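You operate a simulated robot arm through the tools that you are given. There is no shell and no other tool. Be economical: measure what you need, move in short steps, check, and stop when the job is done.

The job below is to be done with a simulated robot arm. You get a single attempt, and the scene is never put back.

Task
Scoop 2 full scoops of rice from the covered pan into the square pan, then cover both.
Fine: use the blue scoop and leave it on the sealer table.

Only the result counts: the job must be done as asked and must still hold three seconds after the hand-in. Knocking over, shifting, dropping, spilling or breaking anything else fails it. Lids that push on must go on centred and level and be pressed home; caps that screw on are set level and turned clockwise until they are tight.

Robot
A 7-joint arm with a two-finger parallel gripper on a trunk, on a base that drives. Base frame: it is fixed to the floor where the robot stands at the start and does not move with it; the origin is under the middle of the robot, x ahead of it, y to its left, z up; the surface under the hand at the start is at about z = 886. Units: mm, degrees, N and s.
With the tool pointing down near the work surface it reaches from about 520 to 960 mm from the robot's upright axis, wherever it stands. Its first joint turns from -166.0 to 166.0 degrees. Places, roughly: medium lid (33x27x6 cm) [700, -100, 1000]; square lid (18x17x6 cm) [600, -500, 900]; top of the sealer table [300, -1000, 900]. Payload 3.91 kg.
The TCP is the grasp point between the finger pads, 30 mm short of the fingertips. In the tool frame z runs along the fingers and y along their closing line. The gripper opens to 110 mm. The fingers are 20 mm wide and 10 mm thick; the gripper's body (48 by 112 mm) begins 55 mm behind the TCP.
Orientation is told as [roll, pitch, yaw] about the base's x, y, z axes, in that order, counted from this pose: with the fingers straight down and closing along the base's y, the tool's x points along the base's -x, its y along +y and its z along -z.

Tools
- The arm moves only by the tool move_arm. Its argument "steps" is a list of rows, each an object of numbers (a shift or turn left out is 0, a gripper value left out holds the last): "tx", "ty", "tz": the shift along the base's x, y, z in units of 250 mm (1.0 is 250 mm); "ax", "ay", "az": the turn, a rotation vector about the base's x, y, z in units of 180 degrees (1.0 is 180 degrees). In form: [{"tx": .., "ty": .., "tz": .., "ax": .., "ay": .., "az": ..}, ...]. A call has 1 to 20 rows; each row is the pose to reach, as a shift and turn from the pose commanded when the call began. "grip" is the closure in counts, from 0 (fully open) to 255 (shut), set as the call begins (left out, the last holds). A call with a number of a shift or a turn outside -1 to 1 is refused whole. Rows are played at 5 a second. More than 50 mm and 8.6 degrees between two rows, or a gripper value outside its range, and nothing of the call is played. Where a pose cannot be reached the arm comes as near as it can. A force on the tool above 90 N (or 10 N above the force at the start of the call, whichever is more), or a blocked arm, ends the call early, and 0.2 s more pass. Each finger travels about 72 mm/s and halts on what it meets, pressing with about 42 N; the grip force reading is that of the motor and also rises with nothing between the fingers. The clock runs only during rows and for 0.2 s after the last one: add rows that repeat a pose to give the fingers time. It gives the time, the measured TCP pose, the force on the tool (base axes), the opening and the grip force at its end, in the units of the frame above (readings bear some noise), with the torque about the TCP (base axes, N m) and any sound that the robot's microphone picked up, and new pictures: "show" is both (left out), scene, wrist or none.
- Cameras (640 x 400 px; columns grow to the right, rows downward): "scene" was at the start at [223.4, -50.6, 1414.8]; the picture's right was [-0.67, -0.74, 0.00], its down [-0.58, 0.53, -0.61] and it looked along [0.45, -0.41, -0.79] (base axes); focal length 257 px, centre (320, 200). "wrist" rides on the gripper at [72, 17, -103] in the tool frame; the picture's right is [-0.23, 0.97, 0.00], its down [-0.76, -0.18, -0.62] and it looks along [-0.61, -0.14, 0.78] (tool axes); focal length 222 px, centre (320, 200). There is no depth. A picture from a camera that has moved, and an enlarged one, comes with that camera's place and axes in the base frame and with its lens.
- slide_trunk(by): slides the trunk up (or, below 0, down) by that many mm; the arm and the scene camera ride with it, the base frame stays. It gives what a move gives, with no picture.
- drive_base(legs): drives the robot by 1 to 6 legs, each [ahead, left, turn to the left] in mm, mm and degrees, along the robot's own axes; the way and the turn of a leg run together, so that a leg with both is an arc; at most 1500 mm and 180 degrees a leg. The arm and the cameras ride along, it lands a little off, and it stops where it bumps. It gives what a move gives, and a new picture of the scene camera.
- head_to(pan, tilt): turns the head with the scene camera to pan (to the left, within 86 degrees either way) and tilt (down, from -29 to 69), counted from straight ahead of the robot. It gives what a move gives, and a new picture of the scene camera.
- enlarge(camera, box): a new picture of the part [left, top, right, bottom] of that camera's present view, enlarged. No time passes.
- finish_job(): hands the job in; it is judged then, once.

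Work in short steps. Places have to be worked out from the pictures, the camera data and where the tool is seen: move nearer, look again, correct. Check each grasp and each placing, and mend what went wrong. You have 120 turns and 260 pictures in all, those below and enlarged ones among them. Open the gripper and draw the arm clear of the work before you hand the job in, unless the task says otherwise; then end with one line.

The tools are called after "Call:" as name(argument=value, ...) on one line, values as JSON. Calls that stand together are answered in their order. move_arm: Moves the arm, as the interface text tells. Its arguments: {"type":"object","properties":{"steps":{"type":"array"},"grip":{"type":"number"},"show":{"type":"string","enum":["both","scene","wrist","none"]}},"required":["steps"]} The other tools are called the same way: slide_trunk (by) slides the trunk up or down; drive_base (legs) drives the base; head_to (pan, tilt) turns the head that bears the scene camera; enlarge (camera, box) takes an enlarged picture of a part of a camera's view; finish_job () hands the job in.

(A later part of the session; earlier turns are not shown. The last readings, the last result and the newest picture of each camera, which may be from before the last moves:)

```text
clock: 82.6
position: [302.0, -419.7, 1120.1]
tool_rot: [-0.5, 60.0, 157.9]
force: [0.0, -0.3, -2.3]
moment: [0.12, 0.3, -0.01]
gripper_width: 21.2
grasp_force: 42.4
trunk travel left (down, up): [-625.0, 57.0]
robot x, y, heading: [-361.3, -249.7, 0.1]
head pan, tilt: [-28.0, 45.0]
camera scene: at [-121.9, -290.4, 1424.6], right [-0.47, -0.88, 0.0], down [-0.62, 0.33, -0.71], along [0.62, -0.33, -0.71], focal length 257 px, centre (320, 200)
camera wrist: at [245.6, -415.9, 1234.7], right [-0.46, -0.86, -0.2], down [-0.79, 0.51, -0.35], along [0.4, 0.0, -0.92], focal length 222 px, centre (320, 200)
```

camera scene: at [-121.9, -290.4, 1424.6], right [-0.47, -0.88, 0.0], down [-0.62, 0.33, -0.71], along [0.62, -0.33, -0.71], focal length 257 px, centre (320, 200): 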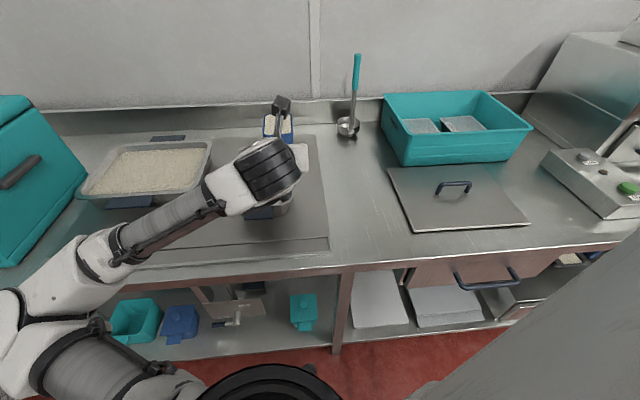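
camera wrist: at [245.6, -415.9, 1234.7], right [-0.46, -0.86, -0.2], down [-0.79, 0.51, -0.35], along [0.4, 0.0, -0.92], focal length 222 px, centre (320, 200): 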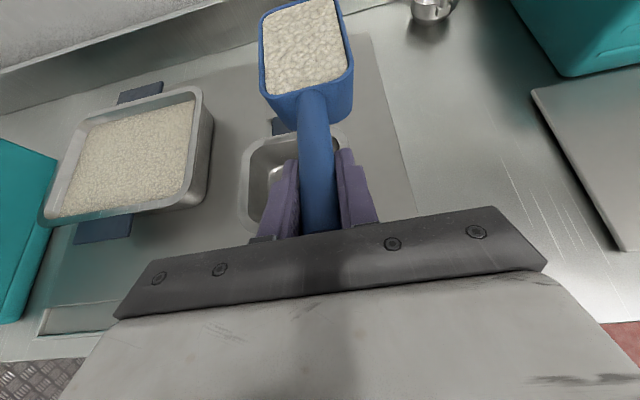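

Bowl sits ~60 mm right of the pan's centre line as planned. Roll left to pour: 160° with a leftward shift toward the end.

Call:
move_arm(steps=[{"tx": -0.015, "ty": 0.006, "ax": -0.0356, "ay": 0.0148, "az": 0.0222}, {"tx": -0.03, "ty": 0.0125, "ax": -0.0711, "ay": 0.0295, "az": 0.0444}, {"tx": -0.03, "ty": 0.0125, "ax": -0.1067, "ay": 0.0443, "az": 0.0667}, {"tx": -0.03, "ty": 0.0125, "ax": -0.1422, "ay": 0.059, "az": 0.0889}, {"tx": -0.03, "ty": 0.0125, "ax": -0.1778, "ay": 0.0738, "az": 0.1111}, {"tx": -0.03, "ty": 0.0125, "ax": -0.2133, "ay": 0.0885, "az": 0.1333}, {"tx": -0.03, "ty": 0.0125, "ax": -0.2489, "ay": 0.1033, "az": 0.1556}, {"tx": -0.03, "ty": 0.0125, "ax": -0.2844, "ay": 0.118, "az": 0.1778}, {"tx": -0.03, "ty": 0.0125, "ax": -0.32, "ay": 0.1328, "az": 0.2}, {"tx": -0.03, "ty": 0.0125, "ax": -0.3556, "ay": 0.1476, "az": 0.2222}, {"tx": -0.03, "ty": 0.0125, "ax": -0.3911, "ay": 0.1623, "az": 0.2444}, {"tx": -0.03, "ty": 0.0125, "ax": -0.4267, "ay": 0.1771, "az": 0.2667}, {"tx": -0.03, "ty": 0.0125, "ax": -0.4622, "ay": 0.1918, "az": 0.2889}, {"tx": -0.02, "ty": 0.037, "ax": -0.4978, "ay": 0.2066, "az": 0.3111}, {"tx": -0.01, "ty": 0.06, "ax": -0.5333, "ay": 0.2213, "az": 0.3333}, {"tx": 0.0, "ty": 0.085, "ax": -0.5689, "ay": 0.2361, "az": 0.3556}, {"tx": 0.01, "ty": 0.11, "ax": -0.6044, "ay": 0.2508, "az": 0.3778}, {"tx": 0.02, "ty": 0.133, "ax": -0.64, "ay": 0.2656, "az": 0.4}, {"tx": 0.03, "ty": 0.155, "ax": -0.6756, "ay": 0.2804, "az": 0.4222}, {"tx": 0.039, "ty": 0.178, "ax": -0.7111, "ay": 0.2951, "az": 0.4444}], show="both")

```text
clock: 86.8
position: [309.8, -374.0, 1120.3]
tool_rot: [29.3, -54.7, -58.2]
force: [0.3, -0.7, -0.9]
moment: [0.06, 0.06, -0.02]
gripper_width: 21.3
grasp_force: 41.7
trunk travel left (down, up): [-625.0, 57.0]
robot x, y, heading: [-363.7, -254.7, -0.3]
head pan, tilt: [-28.0, 45.0]
camera scene: at [-122.1, -290.3, 1424.6], right [-0.47, -0.88, 0.0], down [-0.62, 0.33, -0.71], along [0.62, -0.33, -0.71], focal length 257 px, centre (320, 200)
camera wrist: at [215.3, -288.4, 1118.7], right [0.58, 0.67, 0.46], down [-0.36, -0.3, 0.89], along [0.73, -0.68, 0.06], focal length 222 px, centre (320, 200)
```

scene: 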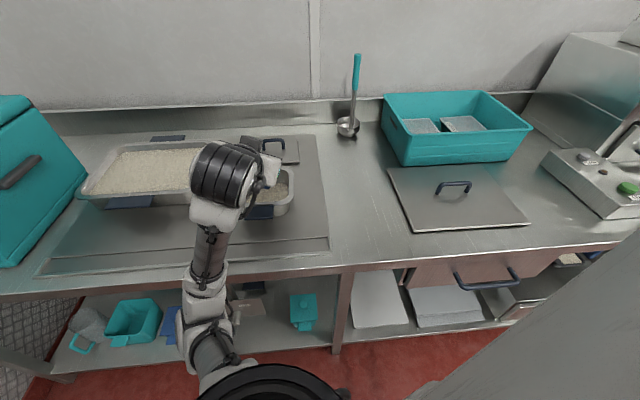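
wrist: 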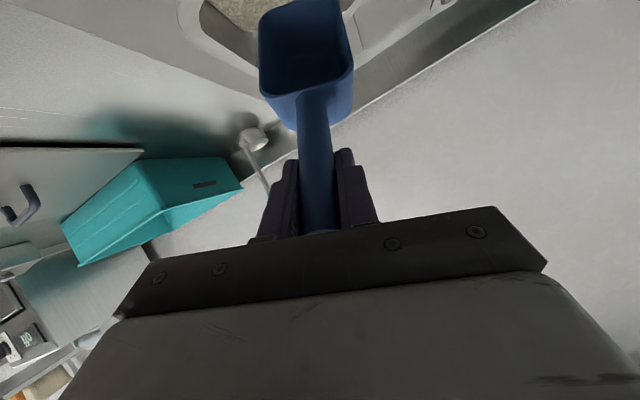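

Poured: the scoop is empty and the rice lies in the square pan. Roll back while rising a little and check for spills.

Call:
move_arm(steps=[{"tz": 0.02, "ax": 0.0356, "ay": -0.0148, "az": -0.0222}, {"tz": 0.04, "ax": 0.0711, "ay": -0.0295, "az": -0.0444}, {"tz": 0.06, "ax": 0.1067, "ay": -0.0443, "az": -0.0667}, {"tz": 0.08, "ax": 0.1422, "ay": -0.059, "az": -0.0889}, {"tz": 0.1, "ax": 0.1778, "ay": -0.0738, "az": -0.1111}, {"tz": 0.1, "ax": 0.2133, "ay": -0.0885, "az": -0.1333}, {"tz": 0.1, "ax": 0.2489, "ay": -0.1033, "az": -0.1556}, {"tz": 0.1, "ax": 0.2844, "ay": -0.118, "az": -0.1778}, {"tz": 0.1, "ax": 0.32, "ay": -0.1328, "az": -0.2}, {"tz": 0.1, "ax": 0.3556, "ay": -0.1476, "az": -0.2222}, {"tz": 0.1, "ax": 0.3911, "ay": -0.1623, "az": -0.2444}, {"tz": 0.1, "ax": 0.4267, "ay": -0.1771, "az": -0.2667}, {"tz": 0.1, "ax": 0.4622, "ay": -0.1918, "az": -0.2889}, {"tz": 0.1, "ax": 0.4978, "ay": -0.2066, "az": -0.3111}, {"tz": 0.1, "ax": 0.5333, "ay": -0.2213, "az": -0.3333}, {"tz": 0.1, "ax": 0.5689, "ay": -0.2361, "az": -0.3556}, {"tz": 0.1, "ax": 0.6044, "ay": -0.2508, "az": -0.3778}, {"tz": 0.1, "ax": 0.64, "ay": -0.2656, "az": -0.4}, {"tz": 0.1, "ax": 0.6756, "ay": -0.2804, "az": -0.4222}, {"tz": 0.1, "ax": 0.7111, "ay": -0.2951, "az": -0.4444}], show="both")

```text
clock: 91.0
position: [309.6, -373.7, 1144.6]
tool_rot: [-0.7, 60.0, 157.6]
force: [0.6, 0.5, -0.9]
moment: [0.04, 0.07, 0.0]
gripper_width: 21.4
grasp_force: 41.7
trunk travel left (down, up): [-625.0, 57.0]
robot x, y, heading: [-358.8, -249.4, -0.1]
head pan, tilt: [-28.0, 45.0]
camera scene: at [-122.2, -290.3, 1424.6], right [-0.47, -0.88, 0.0], down [-0.62, 0.33, -0.71], along [0.62, -0.33, -0.71], focal length 257 px, centre (320, 200)
camera wrist: at [253.7, -369.3, 1260.1], right [-0.47, -0.86, -0.2], down [-0.79, 0.51, -0.35], along [0.4, 0.0, -0.92], focal length 222 px, centre (320, 200)
```

scene: 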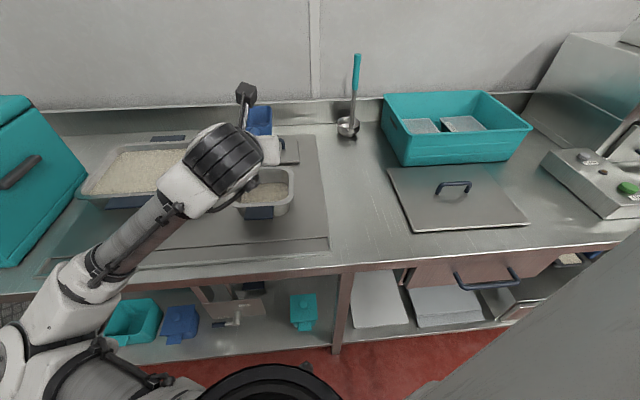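
wrist: 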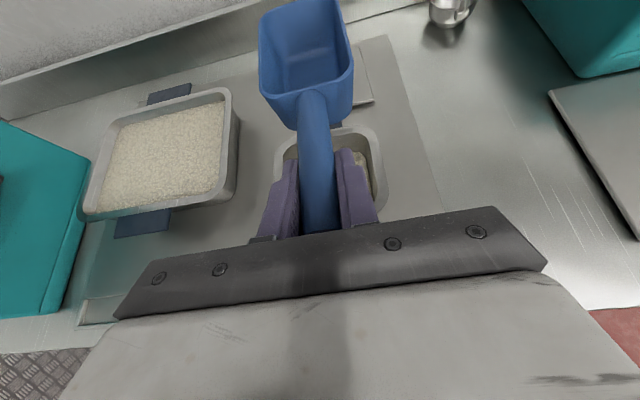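

First scoop delivered with no visible spill. For the second: drive forward again and move above the rice pan, slightly right of the first dip.

Call:
drive_base(legs=[[180, 0, 0]])

Call:
move_arm(steps=[{"tx": 0.03, "ty": 0.15}, {"tx": 0.06, "ty": 0.32}, {"tx": 0.1, "ty": 0.5}, {"tx": 0.14, "ty": 0.68}, {"tx": 0.19, "ty": 0.86}, {"tx": 0.22, "ty": 0.97}, {"tx": 0.22, "ty": 0.97}], show="wrist")

```text
clock: 92.5
position: [489.9, -376.1, 1144.0]
tool_rot: [-0.6, 59.8, 157.7]
force: [-1.0, -0.6, -1.1]
moment: [0.04, 0.07, 0.0]
gripper_width: 21.0
grasp_force: 41.8
trunk travel left (down, up): [-625.0, 57.0]
robot x, y, heading: [-182.4, -254.9, -0.5]
head pan, tilt: [-28.0, 45.0]
camera scene: at [59.1, -292.0, 1424.4], right [-0.48, -0.88, 0.0], down [-0.62, 0.34, -0.71], along [0.62, -0.34, -0.71], focal length 257 px, centre (320, 200)
```

scene: 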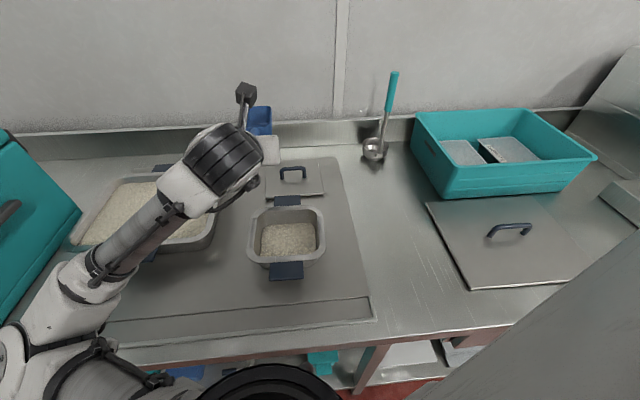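

```text
clock: 94.1
position: [546.4, -133.2, 1145.6]
tool_rot: [-0.6, 59.9, 157.6]
force: [-0.5, 0.0, -1.1]
moment: [0.05, 0.11, 0.03]
gripper_width: 21.1
grasp_force: 42.3
trunk travel left (down, up): [-625.0, 57.0]
robot x, y, heading: [-184.2, -254.7, -0.3]
head pan, tilt: [-28.0, 45.0]
camera wrist: at [490.5, -128.7, 1260.1], right [-0.47, -0.86, -0.2], down [-0.79, 0.51, -0.34], along [0.4, 0.0, -0.92], focal length 222 px, centre (320, 200)
```

wrist: 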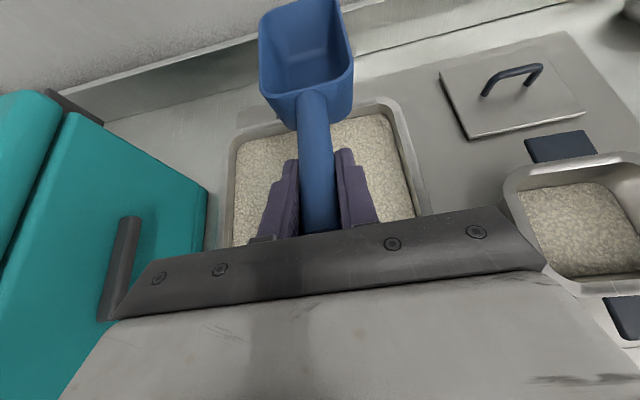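

Both pans look clean. Repeat the dip at this spot.

Call:
move_arm(steps=[{"tx": -0.015, "ty": 0.006, "tz": -0.142, "ax": 0.0177, "ay": 0.0428}, {"tx": -0.03, "ty": 0.012, "tz": -0.242, "ax": 0.0355, "ay": 0.0855}, {"tx": -0.041, "ty": 0.017, "tz": -0.342, "ax": 0.0532, "ay": 0.1283}, {"tx": -0.041, "ty": 0.017, "tz": -0.462, "ax": 0.0532, "ay": 0.1283}, {"tx": -0.022, "ty": 0.009, "tz": -0.582, "ax": 0.0532, "ay": 0.1283}, {"tx": -0.004, "ty": 0.002, "tz": -0.658, "ax": 0.0372, "ay": 0.0898}, {"tx": 0.015, "ty": -0.006, "tz": -0.74, "ax": 0.0213, "ay": 0.0513}, {"tx": 0.015, "ty": -0.006, "tz": -0.74, "ax": 0.0213, "ay": 0.0513}], show="wrist")

Call:
move_arm(steps=[{"tx": 0.037, "ty": -0.0153}, {"tx": 0.0813, "ty": -0.0337}, {"tx": 0.1183, "ty": -0.049}, {"tx": 0.1183, "ty": -0.049, "tz": -0.04, "ax": -0.0106, "ay": -0.0257}, {"tx": 0.1183, "ty": -0.049, "tz": -0.034, "ax": -0.0213, "ay": -0.0513}, {"tx": 0.1183, "ty": -0.049, "tz": 0.0, "ax": -0.0213, "ay": -0.0513}, {"tx": 0.1183, "ty": -0.049, "tz": 0.06, "ax": -0.0213, "ay": -0.0513}, {"tx": 0.1183, "ty": -0.049, "tz": 0.14, "ax": -0.0213, "ay": -0.0513}, {"tx": 0.1183, "ty": -0.049, "tz": 0.26, "ax": -0.0213, "ay": -0.0513}, {"tx": 0.1183, "ty": -0.049, "tz": 0.38, "ax": -0.0213, "ay": -0.0513}, {"tx": 0.1183, "ty": -0.049, "tz": 0.38, "ax": -0.0213, "ay": -0.0513}], show="both")

```text
clock: 95.9
position: [549.0, -134.3, 960.3]
tool_rot: [-0.6, 50.1, 157.6]
force: [0.0, 1.8, 4.1]
moment: [-0.19, -0.82, 0.22]
gripper_width: 21.4
grasp_force: 41.5
trunk travel left (down, up): [-625.0, 57.0]
robot x, y, heading: [-185.6, -253.8, -0.4]
head pan, tilt: [-28.0, 45.0]
camera wrist: at [511.9, -137.9, 1082.0], right [-0.5, -0.85, -0.18], down [-0.83, 0.53, -0.18], along [0.25, 0.06, -0.97], focal length 222 px, centre (320, 200)
```

wrist: 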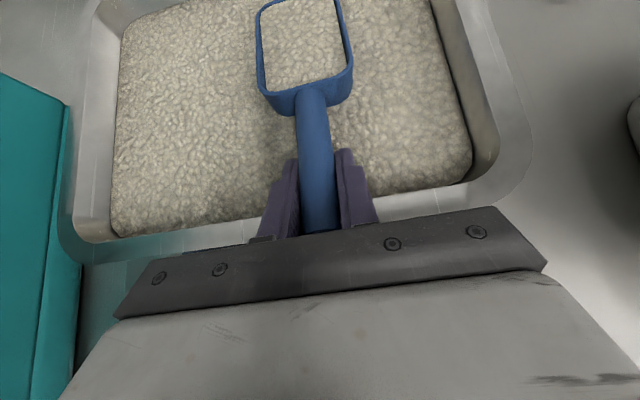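

```text
clock: 98.3
position: [578.5, -147.5, 1054.8]
tool_rot: [-0.6, 59.8, 157.8]
force: [-0.2, 0.1, -3.2]
moment: [0.09, 0.34, 0.0]
gripper_width: 21.4
grasp_force: 41.7
trunk travel left (down, up): [-625.0, 57.0]
robot x, y, heading: [-182.9, -250.5, -0.7]
head pan, tilt: [-28.0, 45.0]
camera scene: at [58.4, -291.9, 1424.6], right [-0.48, -0.88, 0.0], down [-0.62, 0.34, -0.71], along [0.62, -0.34, -0.71], focal length 257 px, centre (320, 200)
camera wrist: at [523.5, -142.3, 1170.0], right [-0.47, -0.86, -0.2], down [-0.79, 0.51, -0.34], along [0.4, 0.0, -0.92], focal length 222 px, centre (320, 200)
```

scene: 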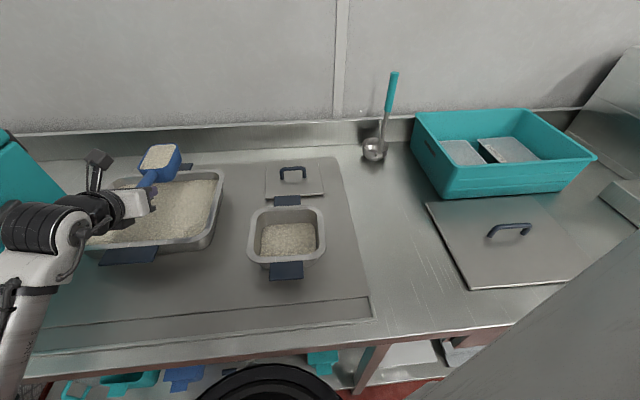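
wrist: 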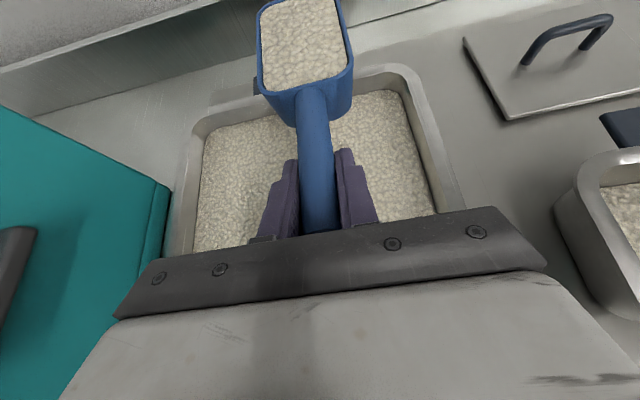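

Second full scoop. Carry it gently back the same way: arm to about [478,-320,1120], then drive back.

Call:
move_arm(steps=[{"tz": 0.08}, {"tx": -0.04, "ty": -0.06, "tz": 0.17}, {"tx": -0.1, "ty": -0.16, "tz": 0.26}, {"tx": -0.18, "ty": -0.28, "tz": 0.26}, {"tx": -0.26, "ty": -0.4, "tz": 0.26}, {"tx": -0.33, "ty": -0.52, "tz": 0.26}, {"tx": -0.38, "ty": -0.63, "tz": 0.26}, {"tx": -0.4, "ty": -0.69, "tz": 0.26}, {"tx": -0.4, "ty": -0.69, "tz": 0.26}], show="none")

Call:
drive_base(legs=[[-60, 0, 0], [-60, 0, 0], [-60, 0, 0]])

```text
clock: 100.3
position: [480.6, -322.4, 1119.7]
tool_rot: [-0.6, 59.9, 157.7]
force: [-1.2, -0.3, -2.9]
moment: [0.13, 0.29, 0.04]
gripper_width: 21.2
grasp_force: 42.0
trunk travel left (down, up): [-625.0, 57.0]
robot x, y, heading: [-179.0, -252.7, -0.4]
head pan, tilt: [-28.0, 45.0]
```

```text
clock: 102.4
position: [297.4, -321.5, 1119.7]
tool_rot: [-0.7, 59.9, 157.5]
force: [0.1, -0.7, -2.0]
moment: [0.12, 0.31, -0.02]
gripper_width: 21.1
grasp_force: 41.9
trunk travel left (down, up): [-625.0, 57.0]
robot x, y, heading: [-361.8, -249.4, -0.6]
head pan, tilt: [-28.0, 45.0]
camera scene: at [-124.0, -291.2, 1424.8], right [-0.48, -0.88, 0.0], down [-0.62, 0.34, -0.71], along [0.62, -0.34, -0.71], focal length 257 px, centre (320, 200)
```

scene: 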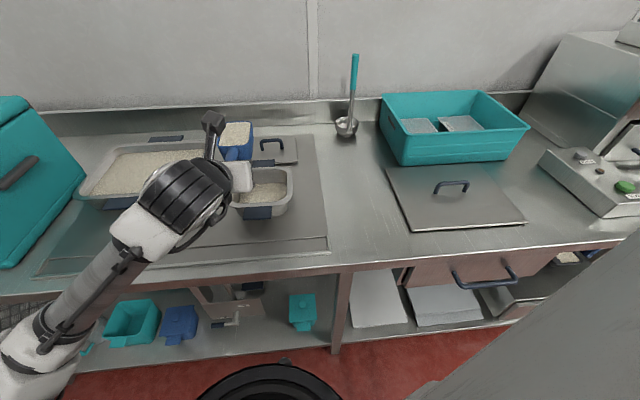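

Shift to the same pouring position as before.

Call:
move_arm(steps=[{"tx": 0.005, "ty": -0.08}, {"tx": 0.01, "ty": -0.18}, {"tx": 0.015, "ty": -0.29}, {"tx": 0.018, "ty": -0.37}, {"tx": 0.018, "ty": -0.394}, {"tx": 0.018, "ty": -0.394}], show="wrist")

Call:
move_arm(steps=[{"tx": -0.015, "ty": 0.006, "ax": -0.0356, "ay": 0.0148, "az": 0.0222}, {"tx": -0.03, "ty": 0.0125, "ax": -0.0711, "ay": 0.0295, "az": 0.0444}, {"tx": -0.03, "ty": 0.0125, "ax": -0.1067, "ay": 0.0443, "az": 0.0667}, {"tx": -0.03, "ty": 0.0125, "ax": -0.1422, "ay": 0.059, "az": 0.0889}, {"tx": -0.03, "ty": 0.0125, "ax": -0.1778, "ay": 0.0738, "az": 0.1111}, {"tx": -0.03, "ty": 0.0125, "ax": -0.2133, "ay": 0.0885, "az": 0.1333}, {"tx": -0.03, "ty": 0.0125, "ax": -0.2489, "ay": 0.1033, "az": 0.1556}, {"tx": -0.03, "ty": 0.0125, "ax": -0.2844, "ay": 0.118, "az": 0.1778}, {"tx": -0.03, "ty": 0.0125, "ax": -0.32, "ay": 0.1328, "az": 0.2}, {"tx": -0.03, "ty": 0.0125, "ax": -0.3556, "ay": 0.1476, "az": 0.2222}, {"tx": -0.03, "ty": 0.0125, "ax": -0.3911, "ay": 0.1623, "az": 0.2444}, {"tx": -0.03, "ty": 0.0125, "ax": -0.4267, "ay": 0.1771, "az": 0.2667}, {"tx": -0.03, "ty": 0.0125, "ax": -0.4622, "ay": 0.1918, "az": 0.2889}, {"tx": -0.02, "ty": 0.037, "ax": -0.4978, "ay": 0.2066, "az": 0.3111}, {"tx": -0.01, "ty": 0.06, "ax": -0.5333, "ay": 0.2213, "az": 0.3333}, {"tx": 0.0, "ty": 0.085, "ax": -0.5689, "ay": 0.2361, "az": 0.3556}, {"tx": 0.01, "ty": 0.11, "ax": -0.6044, "ay": 0.2508, "az": 0.3778}, {"tx": 0.02, "ty": 0.133, "ax": -0.64, "ay": 0.2656, "az": 0.4}, {"tx": 0.03, "ty": 0.155, "ax": -0.6756, "ay": 0.2804, "az": 0.4222}, {"tx": 0.039, "ty": 0.178, "ax": -0.7111, "ay": 0.2951, "az": 0.4444}], show="both")

```text
clock: 103.8
position: [304.7, -421.8, 1120.2]
tool_rot: [-0.6, 59.8, 157.6]
force: [-0.4, -0.6, -2.3]
moment: [0.12, 0.3, 0.02]
gripper_width: 21.1
grasp_force: 42.0
trunk travel left (down, up): [-625.0, 57.0]
robot x, y, heading: [-359.7, -251.2, -0.8]
head pan, tilt: [-28.0, 45.0]
camera wrist: at [248.3, -417.1, 1235.4], right [-0.47, -0.86, -0.2], down [-0.79, 0.51, -0.34], along [0.4, 0.0, -0.92], focal length 222 px, centre (320, 200)
```

wrist: 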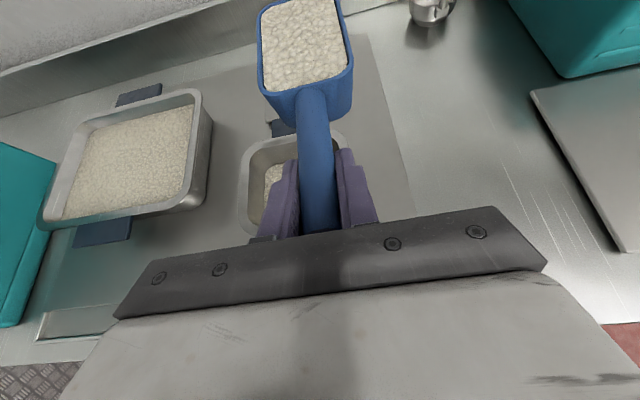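

```text
clock: 108.0
position: [312.8, -374.9, 1118.4]
tool_rot: [29.8, -54.7, -58.3]
force: [0.4, -0.1, -0.8]
moment: [0.08, 0.08, -0.01]
gripper_width: 21.1
grasp_force: 41.8
trunk travel left (down, up): [-625.0, 57.0]
robot x, y, heading: [-363.5, -250.3, -0.3]
head pan, tilt: [-28.0, 45.0]
camera scene: at [-123.3, -291.2, 1424.6], right [-0.48, -0.88, 0.0], down [-0.62, 0.34, -0.71], along [0.62, -0.34, -0.71], focal length 257 px, centre (320, 200)
camera wrist: at [216.9, -290.0, 1117.7], right [0.58, 0.67, 0.46], down [-0.36, -0.3, 0.88], along [0.73, -0.68, 0.06], focal length 222 px, centre (320, 200)
```

scene: 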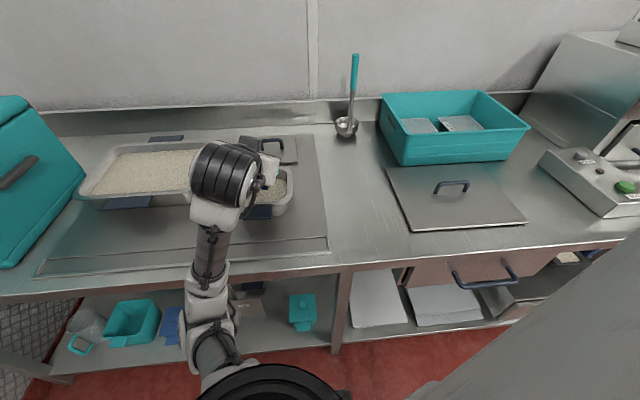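
wrist: 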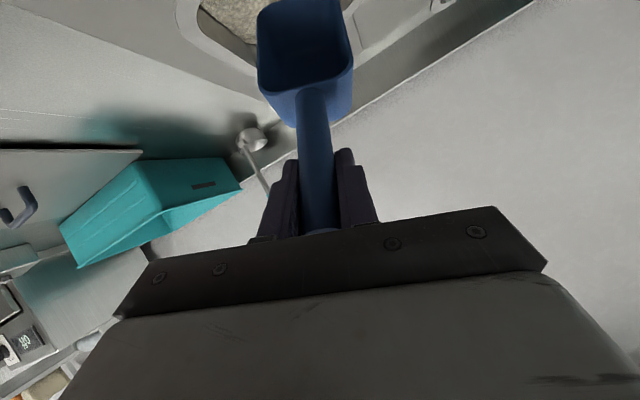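

Second scoop poured. Roll back while rising.

Call:
move_arm(steps=[{"tz": 0.02, "ax": 0.0356, "ay": -0.0148, "az": -0.0222}, {"tz": 0.04, "ax": 0.0711, "ay": -0.0295, "az": -0.0444}, {"tz": 0.06, "ax": 0.1067, "ay": -0.0443, "az": -0.0667}, {"tz": 0.08, "ax": 0.1422, "ay": -0.059, "az": -0.0889}, {"tz": 0.1, "ax": 0.1778, "ay": -0.0738, "az": -0.1111}, {"tz": 0.1, "ax": 0.2133, "ay": -0.0885, "az": -0.1333}, {"tz": 0.1, "ax": 0.2489, "ay": -0.1033, "az": -0.1556}, {"tz": 0.1, "ax": 0.2844, "ay": -0.118, "az": -0.1778}, {"tz": 0.1, "ax": 0.32, "ay": -0.1328, "az": -0.2}, {"tz": 0.1, "ax": 0.3556, "ay": -0.1476, "az": -0.2222}, {"tz": 0.1, "ax": 0.3911, "ay": -0.1623, "az": -0.2444}, {"tz": 0.1, "ax": 0.4267, "ay": -0.1771, "az": -0.2667}, {"tz": 0.1, "ax": 0.4622, "ay": -0.1918, "az": -0.2889}, {"tz": 0.1, "ax": 0.4978, "ay": -0.2066, "az": -0.3111}, {"tz": 0.1, "ax": 0.5333, "ay": -0.2213, "az": -0.3333}, {"tz": 0.1, "ax": 0.5689, "ay": -0.2361, "az": -0.3556}, {"tz": 0.1, "ax": 0.6044, "ay": -0.2508, "az": -0.3778}, {"tz": 0.1, "ax": 0.64, "ay": -0.2656, "az": -0.4}, {"tz": 0.1, "ax": 0.6756, "ay": -0.2804, "az": -0.4222}, {"tz": 0.1, "ax": 0.7111, "ay": -0.2951, "az": -0.4444}], show="both")

```text
clock: 112.2
position: [313.4, -375.6, 1144.8]
tool_rot: [-0.9, 59.9, 157.2]
force: [0.3, -0.3, -1.1]
moment: [0.01, 0.1, -0.03]
gripper_width: 21.1
grasp_force: 41.9
trunk travel left (down, up): [-625.0, 57.0]
robot x, y, heading: [-361.6, -250.5, -0.4]
head pan, tilt: [-28.0, 45.0]
camera scene: at [-123.4, -291.2, 1424.6], right [-0.48, -0.88, 0.0], down [-0.62, 0.34, -0.71], along [0.62, -0.34, -0.71], focal length 257 px, centre (320, 200)
camera wrist: at [256.4, -370.9, 1259.2], right [-0.47, -0.86, -0.2], down [-0.79, 0.51, -0.34], along [0.4, 0.0, -0.92], focal length 222 px, centre (320, 200)
```

scene: 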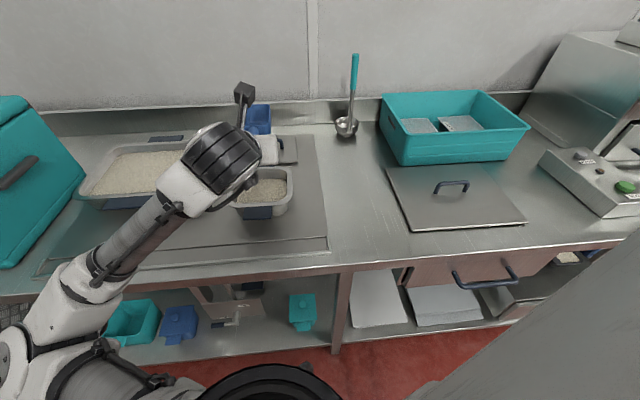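
wrist: 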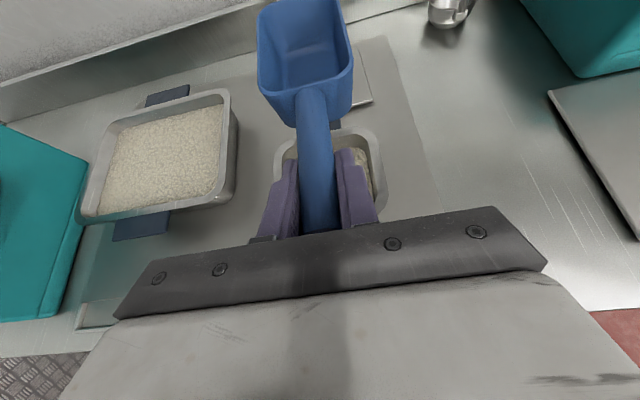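

Empty again, with no spill in sight. Carry the scoop back to its original place on the sealer table: TCP [320,-702].

Call:
move_arm(steps=[{"ty": -0.16}, {"tx": 0.01, "ty": -0.34, "tz": -0.03}, {"tx": 0.02, "ty": -0.52, "tz": -0.08}, {"tx": 0.02, "ty": -0.7, "tz": -0.13}, {"tx": 0.02, "ty": -0.86, "tz": -0.18}, {"tx": 0.02, "ty": -1.0, "tz": -0.25}, {"tx": 0.02, "ty": -1.0, "tz": -0.25}], show="none")

Call:
move_arm(steps=[{"ty": -0.1, "tz": -0.1}, {"ty": -0.2, "tz": -0.22}, {"ty": -0.304, "tz": -0.34}, {"ty": -0.304, "tz": -0.48}, {"ty": -0.304, "tz": -0.55}, {"ty": -0.304, "tz": -0.55}], show="both")

```text
clock: 113.8
position: [318.0, -627.1, 1082.5]
tool_rot: [-0.6, 59.9, 157.5]
force: [0.3, 1.1, -0.9]
moment: [0.06, 0.07, -0.01]
gripper_width: 21.4
grasp_force: 41.7
trunk travel left (down, up): [-625.0, 57.0]
robot x, y, heading: [-366.3, -254.0, -0.4]
head pan, tilt: [-28.0, 45.0]
```

```text
clock: 115.2
position: [318.8, -703.7, 944.6]
tool_rot: [-0.6, 59.8, 157.7]
force: [-0.3, -0.7, -0.7]
moment: [0.04, 0.1, 0.01]
gripper_width: 21.0
grasp_force: 42.1
trunk travel left (down, up): [-625.0, 57.0]
robot x, y, heading: [-361.0, -248.9, -0.5]
head pan, tilt: [-28.0, 45.0]
camera scene: at [-123.3, -291.2, 1424.6], right [-0.48, -0.88, 0.0], down [-0.62, 0.34, -0.71], along [0.62, -0.34, -0.71], focal length 257 px, centre (320, 200)
camera wrist: at [263.7, -699.4, 1059.4], right [-0.47, -0.86, -0.2], down [-0.79, 0.51, -0.35], along [0.4, 0.0, -0.92], focal length 222 px, centre (320, 200)
```

scene: 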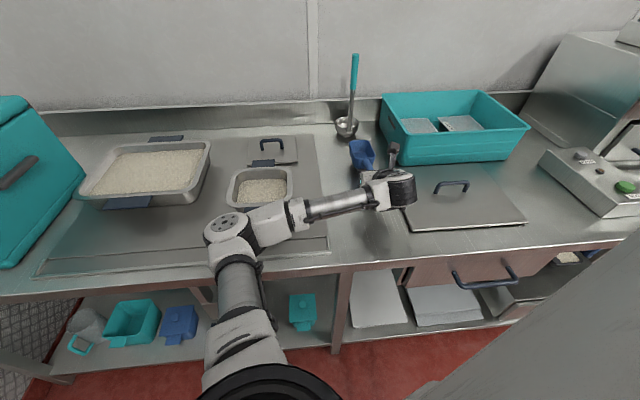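
wrist: 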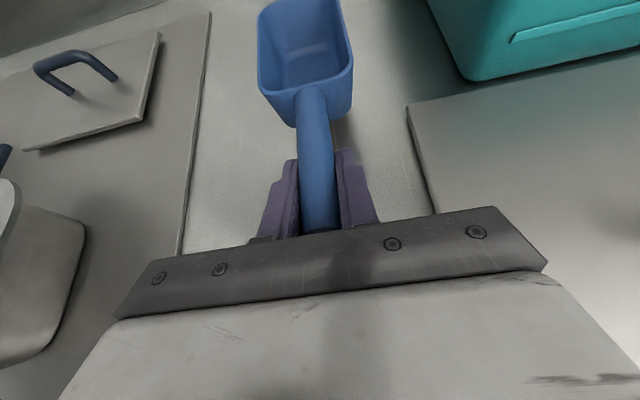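

Over its old place. Lower slowly to contact.

Call:
move_arm(steps=[{"tz": -0.04}, {"tz": -0.072}, {"tz": -0.072}], show="none")

Call:
move_arm(steps=[{"tz": -0.01}, {"tz": -0.016}, {"tz": -0.016}], show="wrist")

```text
clock: 116.0
position: [319.2, -700.6, 927.6]
tool_rot: [-0.6, 59.9, 157.5]
force: [-0.3, 0.0, -1.0]
moment: [0.03, 0.06, -0.03]
gripper_width: 21.4
grasp_force: 42.1
trunk travel left (down, up): [-625.0, 57.0]
robot x, y, heading: [-361.9, -246.6, -0.4]
head pan, tilt: [-28.0, 45.0]
```

```text
clock: 116.8
position: [317.8, -702.3, 924.4]
tool_rot: [-0.6, 59.9, 157.4]
force: [0.1, 0.5, 0.4]
moment: [0.06, 0.07, 0.01]
gripper_width: 21.4
grasp_force: 42.2
trunk travel left (down, up): [-625.0, 57.0]
robot x, y, heading: [-364.5, -247.4, -0.5]
head pan, tilt: [-28.0, 45.0]
camera wrist: at [262.0, -697.3, 1038.3], right [-0.47, -0.86, -0.2], down [-0.79, 0.51, -0.35], along [0.4, 0.0, -0.92], focal length 222 px, centre (320, 200)
```

wrist: 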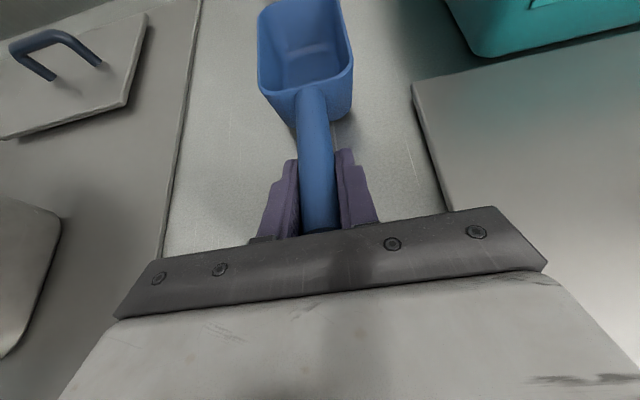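

Contact felt. Open partly and rise straight up.

Call:
move_arm(steps=[{}, {}, {}, {}], grip=110, show="none")

Call:
move_arm(steps=[{"tz": 0.1}, {"tz": 0.25}, {"tz": 0.42}, {"tz": 0.6}, {"tz": 0.75}, {"tz": 0.75}], show="both")

```text
clock: 117.8
position: [317.8, -701.5, 924.7]
tool_rot: [-0.6, 59.9, 157.6]
force: [0.2, -0.3, 0.0]
moment: [0.01, -0.02, -0.01]
gripper_width: 62.6
grasp_force: 0.0
trunk travel left (down, up): [-625.0, 57.0]
robot x, y, heading: [-362.7, -252.6, -0.5]
head pan, tilt: [-28.0, 45.0]
```

```text
clock: 119.2
position: [315.1, -698.8, 1109.0]
tool_rot: [-0.7, 59.8, 157.6]
force: [-0.3, -0.1, -0.3]
moment: [0.0, -0.01, -0.04]
gripper_width: 62.6
grasp_force: 0.0
trunk travel left (down, up): [-625.0, 57.0]
robot x, y, heading: [-360.1, -249.8, -0.4]
head pan, tilt: [-28.0, 45.0]
camera scene: at [-123.2, -291.2, 1424.6], right [-0.48, -0.88, 0.0], down [-0.62, 0.34, -0.71], along [0.62, -0.34, -0.71], focal length 257 px, centre (320, 200)
camera wrist: at [259.4, -695.9, 1223.7], right [-0.47, -0.86, -0.2], down [-0.79, 0.51, -0.34], along [0.4, 0.0, -0.92], focal length 222 px, centre (320, 200)
```

scene: 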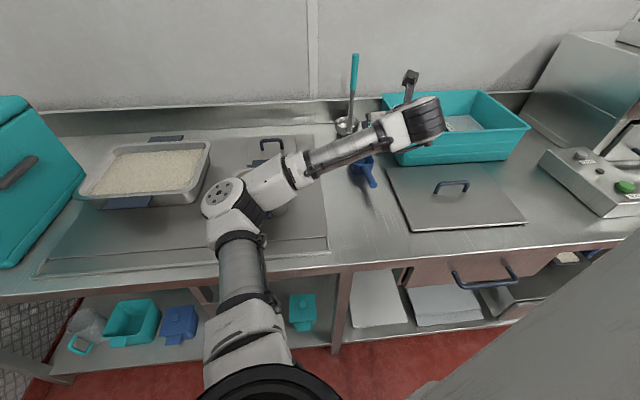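
wrist: 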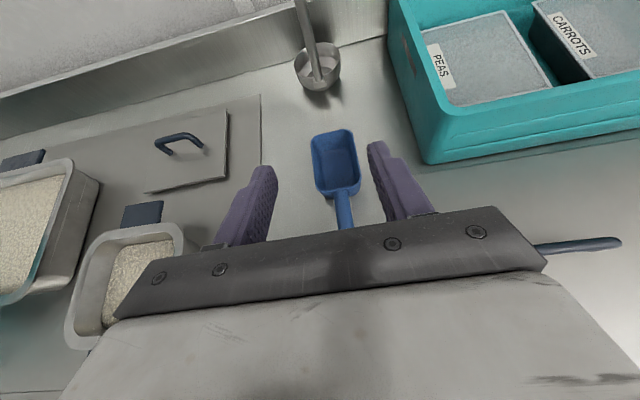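

The scoop rests where it was. Next: bring the hand upright and yaw back to -113° for the lid handles.

Call:
move_arm(steps=[{"tx": -0.05, "ax": 0.016, "ay": 0.0385}, {"tx": -0.1, "ax": 0.0319, "ay": 0.077}, {"tx": -0.15, "ax": 0.0479, "ay": 0.1155}, {"tx": -0.2, "ax": 0.0638, "ay": 0.154}, {"tx": -0.25, "ax": 0.0798, "ay": 0.1925}, {"tx": -0.3, "ax": 0.0958, "ay": 0.231}, {"tx": -0.35, "ax": 0.1117, "ay": 0.2695}, {"tx": -0.4, "ax": 0.1277, "ay": 0.308}, {"tx": -0.4, "ax": 0.1277, "ay": 0.308}], show="none")

Call:
drive_base(legs=[[165, -95, 0]])

Call:
move_arm(steps=[{"tx": -0.03, "ty": -0.03, "az": 0.045}, {"tx": -0.06, "ty": -0.06, "az": 0.09}, {"tx": -0.09, "ty": -0.09, "az": 0.135}, {"tx": -0.12, "ty": -0.12, "az": 0.18}, {"tx": -0.15, "ty": -0.15, "az": 0.225}, {"tx": -0.18, "ty": -0.18, "az": 0.27}, {"tx": -0.21, "ty": -0.21, "az": 0.315}, {"tx": -0.24, "ty": -0.24, "az": 0.36}, {"tx": -0.24, "ty": -0.24, "az": 0.405}, {"tx": -0.24, "ty": -0.24, "az": 0.45}, {"tx": -0.24, "ty": -0.24, "az": 0.494}, {"tx": -0.24, "ty": -0.24, "az": 0.494}], grip=0, show="both")

```text
clock: 121.2
position: [217.7, -702.0, 1110.0]
tool_rot: [-0.7, -0.2, 157.5]
force: [0.8, 0.2, 0.9]
moment: [0.01, 0.0, -0.01]
gripper_width: 62.6
grasp_force: 0.1
trunk travel left (down, up): [-625.0, 57.0]
robot x, y, heading: [-363.9, -249.5, -0.6]
head pan, tilt: [-28.0, 45.0]
```

```text
clock: 122.8
position: [382.4, -799.7, 1110.1]
tool_rot: [-0.7, -0.2, 157.5]
force: [0.1, -1.0, 0.0]
moment: [-0.01, 0.0, 0.01]
gripper_width: 62.7
grasp_force: 0.1
trunk travel left (down, up): [-625.0, 57.0]
robot x, y, heading: [-196.2, -345.5, -0.5]
head pan, tilt: [-28.0, 45.0]
camera scene: at [42.3, -389.1, 1424.4], right [-0.48, -0.88, 0.0], down [-0.62, 0.34, -0.71], along [0.62, -0.34, -0.71], focal length 257 px, centre (320, 200)
```

scene: 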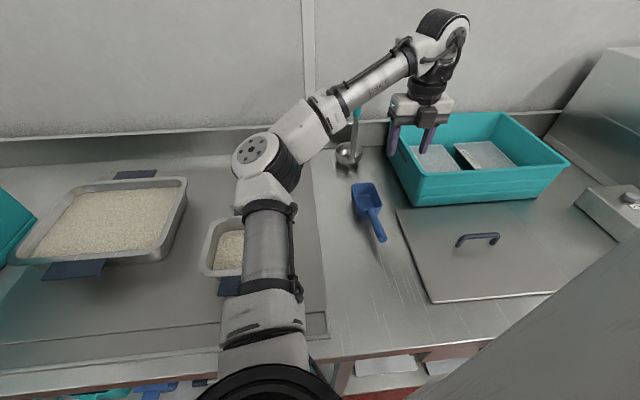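

```text
clock: 125.4
position: [323.9, -859.1, 1111.6]
tool_rot: [-0.7, -0.2, -113.4]
force: [-0.6, -0.2, -0.6]
moment: [0.02, -0.03, 0.01]
gripper_width: 110.1
grasp_force: 0.1
trunk travel left (down, up): [-625.0, 57.0]
robot x, y, heading: [-199.9, -348.5, -0.6]
head pan, tilt: [-28.0, 45.0]
camera scene: at [41.5, -388.6, 1424.6], right [-0.48, -0.88, 0.0], down [-0.62, 0.34, -0.71], along [0.62, -0.34, -0.71], focal length 257 px, centre (320, 200)
camera wrist: at [369.2, -799.2, 1214.3], right [0.8, -0.6, -0.01], down [-0.46, -0.63, 0.63], along [-0.38, -0.5, -0.78], focal length 222 px, centre (320, 200)
```

scene: 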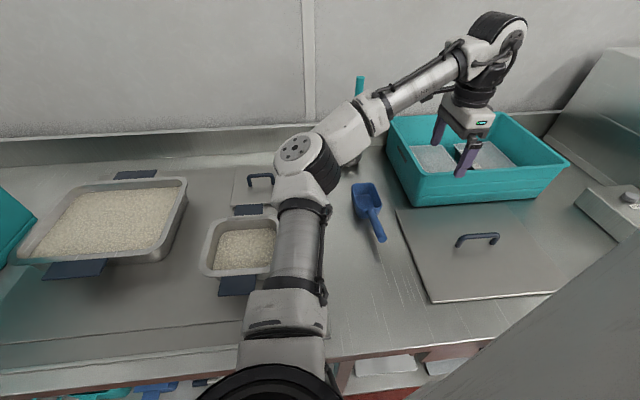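
wrist: 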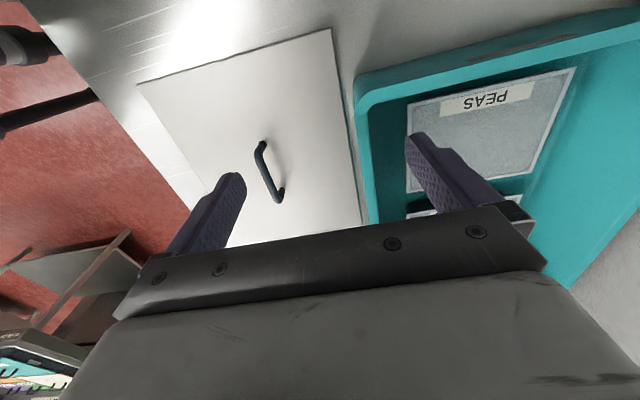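

Handle centre ≈[187,-902]. Move above it and look from closer.

Call:
move_arm(steps=[{"tx": -0.18, "ty": -0.06}, {"tx": -0.36, "ty": -0.12}, {"tx": -0.55, "ty": -0.18, "tz": -0.04}, {"tx": -0.55, "ty": -0.18, "tz": -0.22}, {"tx": -0.55, "ty": -0.18, "tz": -0.4}, {"tx": -0.55, "ty": -0.18, "tz": -0.5}, {"tx": -0.55, "ty": -0.18, "tz": -0.5}], show="wrist")

```text
refused: row 3 steps farther than a row can; nothing moved
```

Call:
move_arm(steps=[{"tx": -0.17, "ty": -0.06}, {"tx": -0.34, "ty": -0.12}, {"tx": -0.5, "ty": -0.17}, {"tx": -0.55, "ty": -0.18, "tz": -0.15}, {"tx": -0.55, "ty": -0.18, "tz": -0.33}, {"tx": -0.55, "ty": -0.18, "tz": -0.5}, {"tx": -0.55, "ty": -0.18, "tz": -0.5}], show="wrist")

```text
clock: 127.0
position: [187.7, -906.6, 983.5]
tool_rot: [-0.7, -0.2, -113.6]
force: [-0.1, -0.4, -0.2]
moment: [-0.04, -0.01, -0.01]
gripper_width: 109.9
grasp_force: 0.2
trunk travel left (down, up): [-625.0, 57.0]
robot x, y, heading: [-199.4, -349.8, -0.5]
head pan, tilt: [-28.0, 45.0]
camera wrist: at [234.2, -846.8, 1085.9], right [0.8, -0.6, -0.01], down [-0.46, -0.63, 0.63], along [-0.38, -0.5, -0.78], focal length 222 px, centre (320, 200)
```

wrist: 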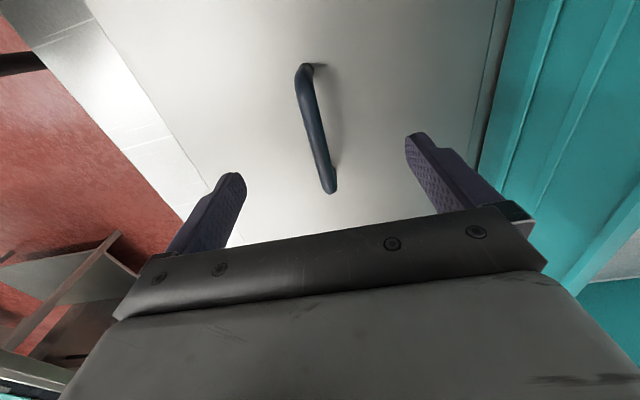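

Handle is aligned with the same orientation as before. Shift 9 mm along it to grip at the same spot, descend to 926 and close.

Call:
move_arm(steps=[{"tx": 0.004, "ty": 0.034, "tz": -0.1}, {"tx": 0.004, "ty": 0.034, "tz": -0.18}, {"tx": 0.004, "ty": 0.034, "tz": -0.23}, {"tx": 0.004, "ty": 0.034, "tz": -0.23}], show="wrist")

Call:
move_arm(steps=[{}, {}, {}, {}, {}], grip=255, show="wrist")

```text
clock: 128.0
position: [186.9, -897.0, 927.3]
tool_rot: [-0.7, -0.1, -113.6]
force: [0.8, -1.2, 0.1]
moment: [0.03, 0.01, -0.01]
gripper_width: 110.1
grasp_force: 0.1
trunk travel left (down, up): [-625.0, 57.0]
robot x, y, heading: [-199.7, -346.7, -0.5]
head pan, tilt: [-28.0, 45.0]
camera wrist: at [232.2, -836.7, 1030.4], right [0.8, -0.6, -0.01], down [-0.46, -0.63, 0.63], along [-0.38, -0.5, -0.78], focal length 222 px, centre (320, 200)
```

wrist: 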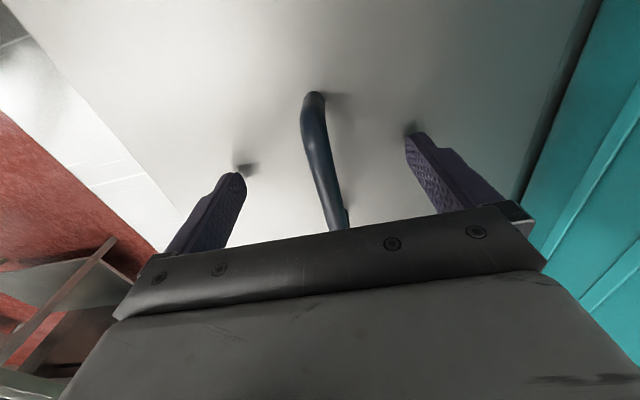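

```text
clock: 129.2
position: [186.5, -897.1, 926.7]
tool_rot: [-0.7, -0.1, -113.5]
force: [-0.1, -0.1, -0.2]
moment: [-0.07, 0.01, 0.09]
gripper_width: 12.4
grasp_force: 42.1
trunk travel left (down, up): [-625.0, 57.0]
robot x, y, heading: [-196.0, -349.5, -0.6]
head pan, tilt: [-28.0, 45.0]
camera wrist: at [232.3, -836.7, 1030.4], right [0.8, -0.6, -0.01], down [-0.46, -0.63, 0.63], along [-0.38, -0.5, -0.78], focal length 222 px, centre (320, 200)
```

wrist: 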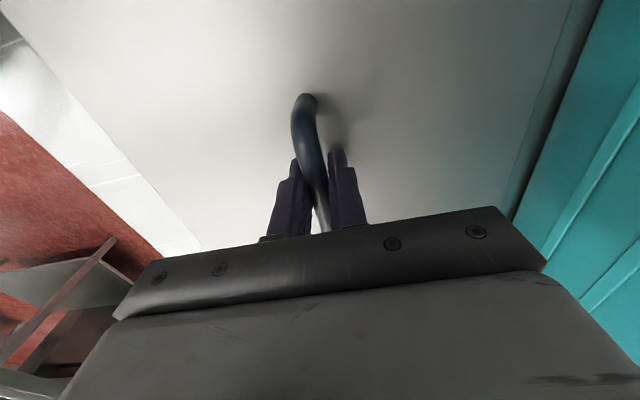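

Gripped identically to the first time. Lift and carry back to the rice pan.

Call:
move_arm(steps=[{"tz": 0.05}, {"tz": 0.15}, {"tz": 0.32}, {"tz": 0.5}, {"tz": 0.68}, {"tz": 0.78}, {"tz": 0.78}], show="none")

Call:
move_arm(steps=[{"tx": 0.096, "ty": 0.154}, {"tx": 0.192, "ty": 0.307}, {"tx": 0.288, "ty": 0.461}, {"tx": 0.384, "ty": 0.615}, {"tx": 0.48, "ty": 0.7686}], show="none")

Call:
move_arm(steps=[{"tx": 0.096, "ty": 0.154}, {"tx": 0.192, "ty": 0.307}, {"tx": 0.288, "ty": 0.461}, {"tx": 0.384, "ty": 0.615}, {"tx": 0.48, "ty": 0.7686}], show="none")

Call:
move_arm(steps=[{"tx": 0.096, "ty": 0.154}, {"tx": 0.192, "ty": 0.307}, {"tx": 0.288, "ty": 0.461}, {"tx": 0.384, "ty": 0.615}, {"tx": 0.48, "ty": 0.7686}], show="scene")

```text
clock: 130.8
position: [188.9, -893.5, 1122.2]
tool_rot: [-0.7, -0.1, -113.5]
force: [-1.8, -0.3, -5.1]
moment: [0.06, -0.04, -0.02]
gripper_width: 12.2
grasp_force: 42.2
trunk travel left (down, up): [-625.0, 57.0]
robot x, y, heading: [-196.8, -348.4, -0.5]
head pan, tilt: [-28.0, 45.0]
```

```text
clock: 132.0
position: [305.0, -702.5, 1122.1]
tool_rot: [-0.8, -0.2, -113.6]
force: [0.4, 0.5, -5.2]
moment: [0.03, -0.02, 0.02]
gripper_width: 12.2
grasp_force: 42.4
trunk travel left (down, up): [-625.0, 57.0]
robot x, y, heading: [-195.7, -350.3, -0.4]
head pan, tilt: [-28.0, 45.0]
```

```text
clock: 133.2
position: [424.5, -511.8, 1123.3]
tool_rot: [-0.7, -0.3, -113.5]
force: [0.3, -0.7, -5.6]
moment: [0.04, -0.02, 0.01]
gripper_width: 12.3
grasp_force: 42.4
trunk travel left (down, up): [-625.0, 57.0]
robot x, y, heading: [-199.9, -346.2, -0.7]
head pan, tilt: [-28.0, 45.0]
```

```text
clock: 134.4
position: [544.6, -320.2, 1118.8]
tool_rot: [-0.7, -0.1, -113.6]
force: [-0.4, 0.6, -5.3]
moment: [0.05, -0.02, -0.01]
gripper_width: 12.3
grasp_force: 41.6
trunk travel left (down, up): [-625.0, 57.0]
robot x, y, heading: [-198.6, -345.1, -0.8]
head pan, tilt: [-28.0, 45.0]
camera scene: at [42.2, -388.1, 1424.5], right [-0.48, -0.88, 0.0], down [-0.62, 0.34, -0.71], along [0.62, -0.34, -0.71], focal length 257 px, centre (320, 200)
```

scene: 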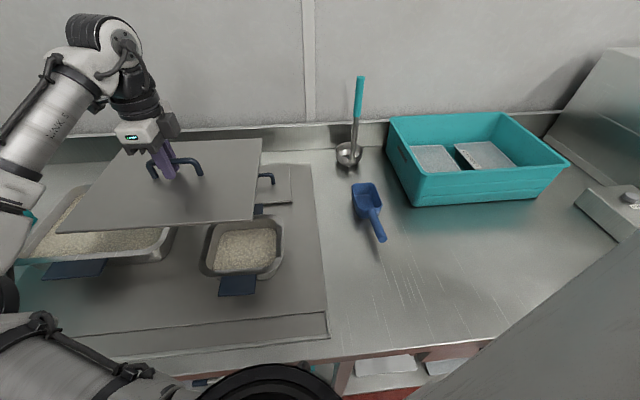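

Good. Last stretch to over the pan.

Call:
move_arm(steps=[{"tx": 0.096, "ty": 0.154}, {"tx": 0.192, "ty": 0.307}, {"tx": 0.288, "ty": 0.461}, {"tx": 0.384, "ty": 0.615}, {"tx": 0.482, "ty": 0.765}, {"tx": 0.482, "ty": 0.765, "tz": -0.12}, {"tx": 0.482, "ty": 0.765, "tz": -0.24}, {"tx": 0.482, "ty": 0.765, "tz": -0.24}], show="both")

Call:
head_to(pan=0, tilt=40)

```text
clock: 136.2
position: [666.1, -129.1, 1063.7]
tool_rot: [-0.7, -0.1, -113.5]
force: [0.0, 0.4, -5.5]
moment: [0.0, 0.02, 0.04]
gripper_width: 12.3
grasp_force: 42.4
trunk travel left (down, up): [-625.0, 57.0]
robot x, y, heading: [-197.9, -347.8, -0.3]
head pan, tilt: [-28.0, 45.0]
camera scene: at [41.8, -388.5, 1424.6], right [-0.48, -0.88, 0.0], down [-0.62, 0.34, -0.71], along [0.62, -0.34, -0.71], focal length 257 px, centre (320, 200)
camera wrist: at [711.7, -69.5, 1166.8], right [0.8, -0.6, -0.01], down [-0.46, -0.63, 0.63], along [-0.38, -0.5, -0.78], focal length 222 px, centre (320, 200)
```

scene: 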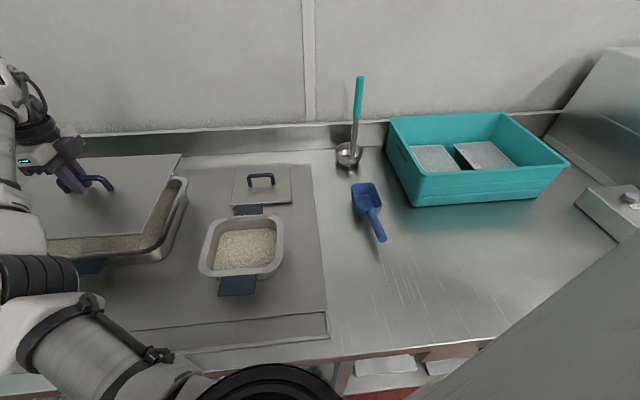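
wrist: 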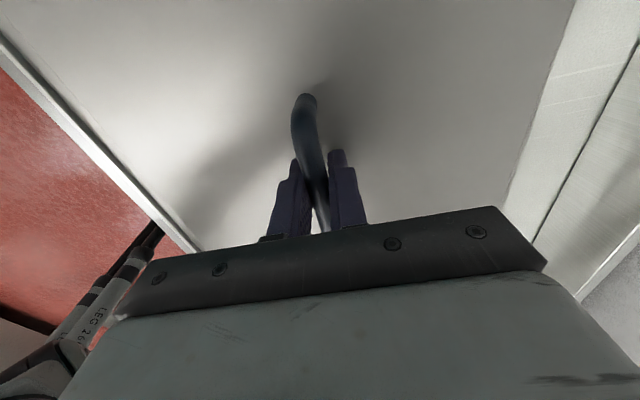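

```text
clock: 137.1
position: [665.6, -128.9, 1063.1]
tool_rot: [-0.7, 0.0, -113.6]
force: [-0.4, -0.2, -4.6]
moment: [0.04, -0.03, -0.01]
gripper_width: 12.2
grasp_force: 42.1
trunk travel left (down, up): [-625.0, 57.0]
robot x, y, heading: [-198.6, -346.6, -0.4]
head pan, tilt: [0.0, 40.0]
camera scene: at [55.6, -350.5, 1431.8], right [-0.01, -1.0, 0.0], down [-0.64, 0.01, -0.77], along [0.77, -0.01, -0.64], focal length 257 px, centre (320, 200)
```

scene: 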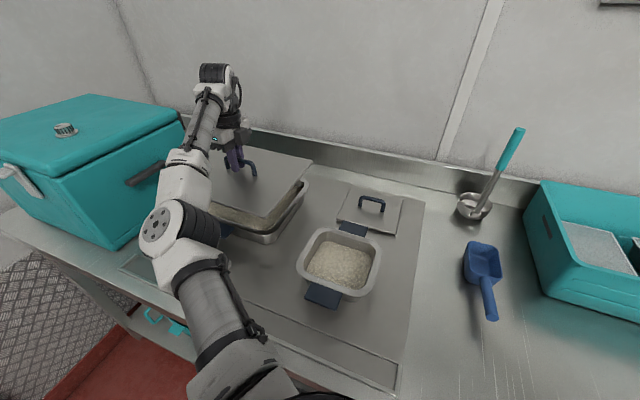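

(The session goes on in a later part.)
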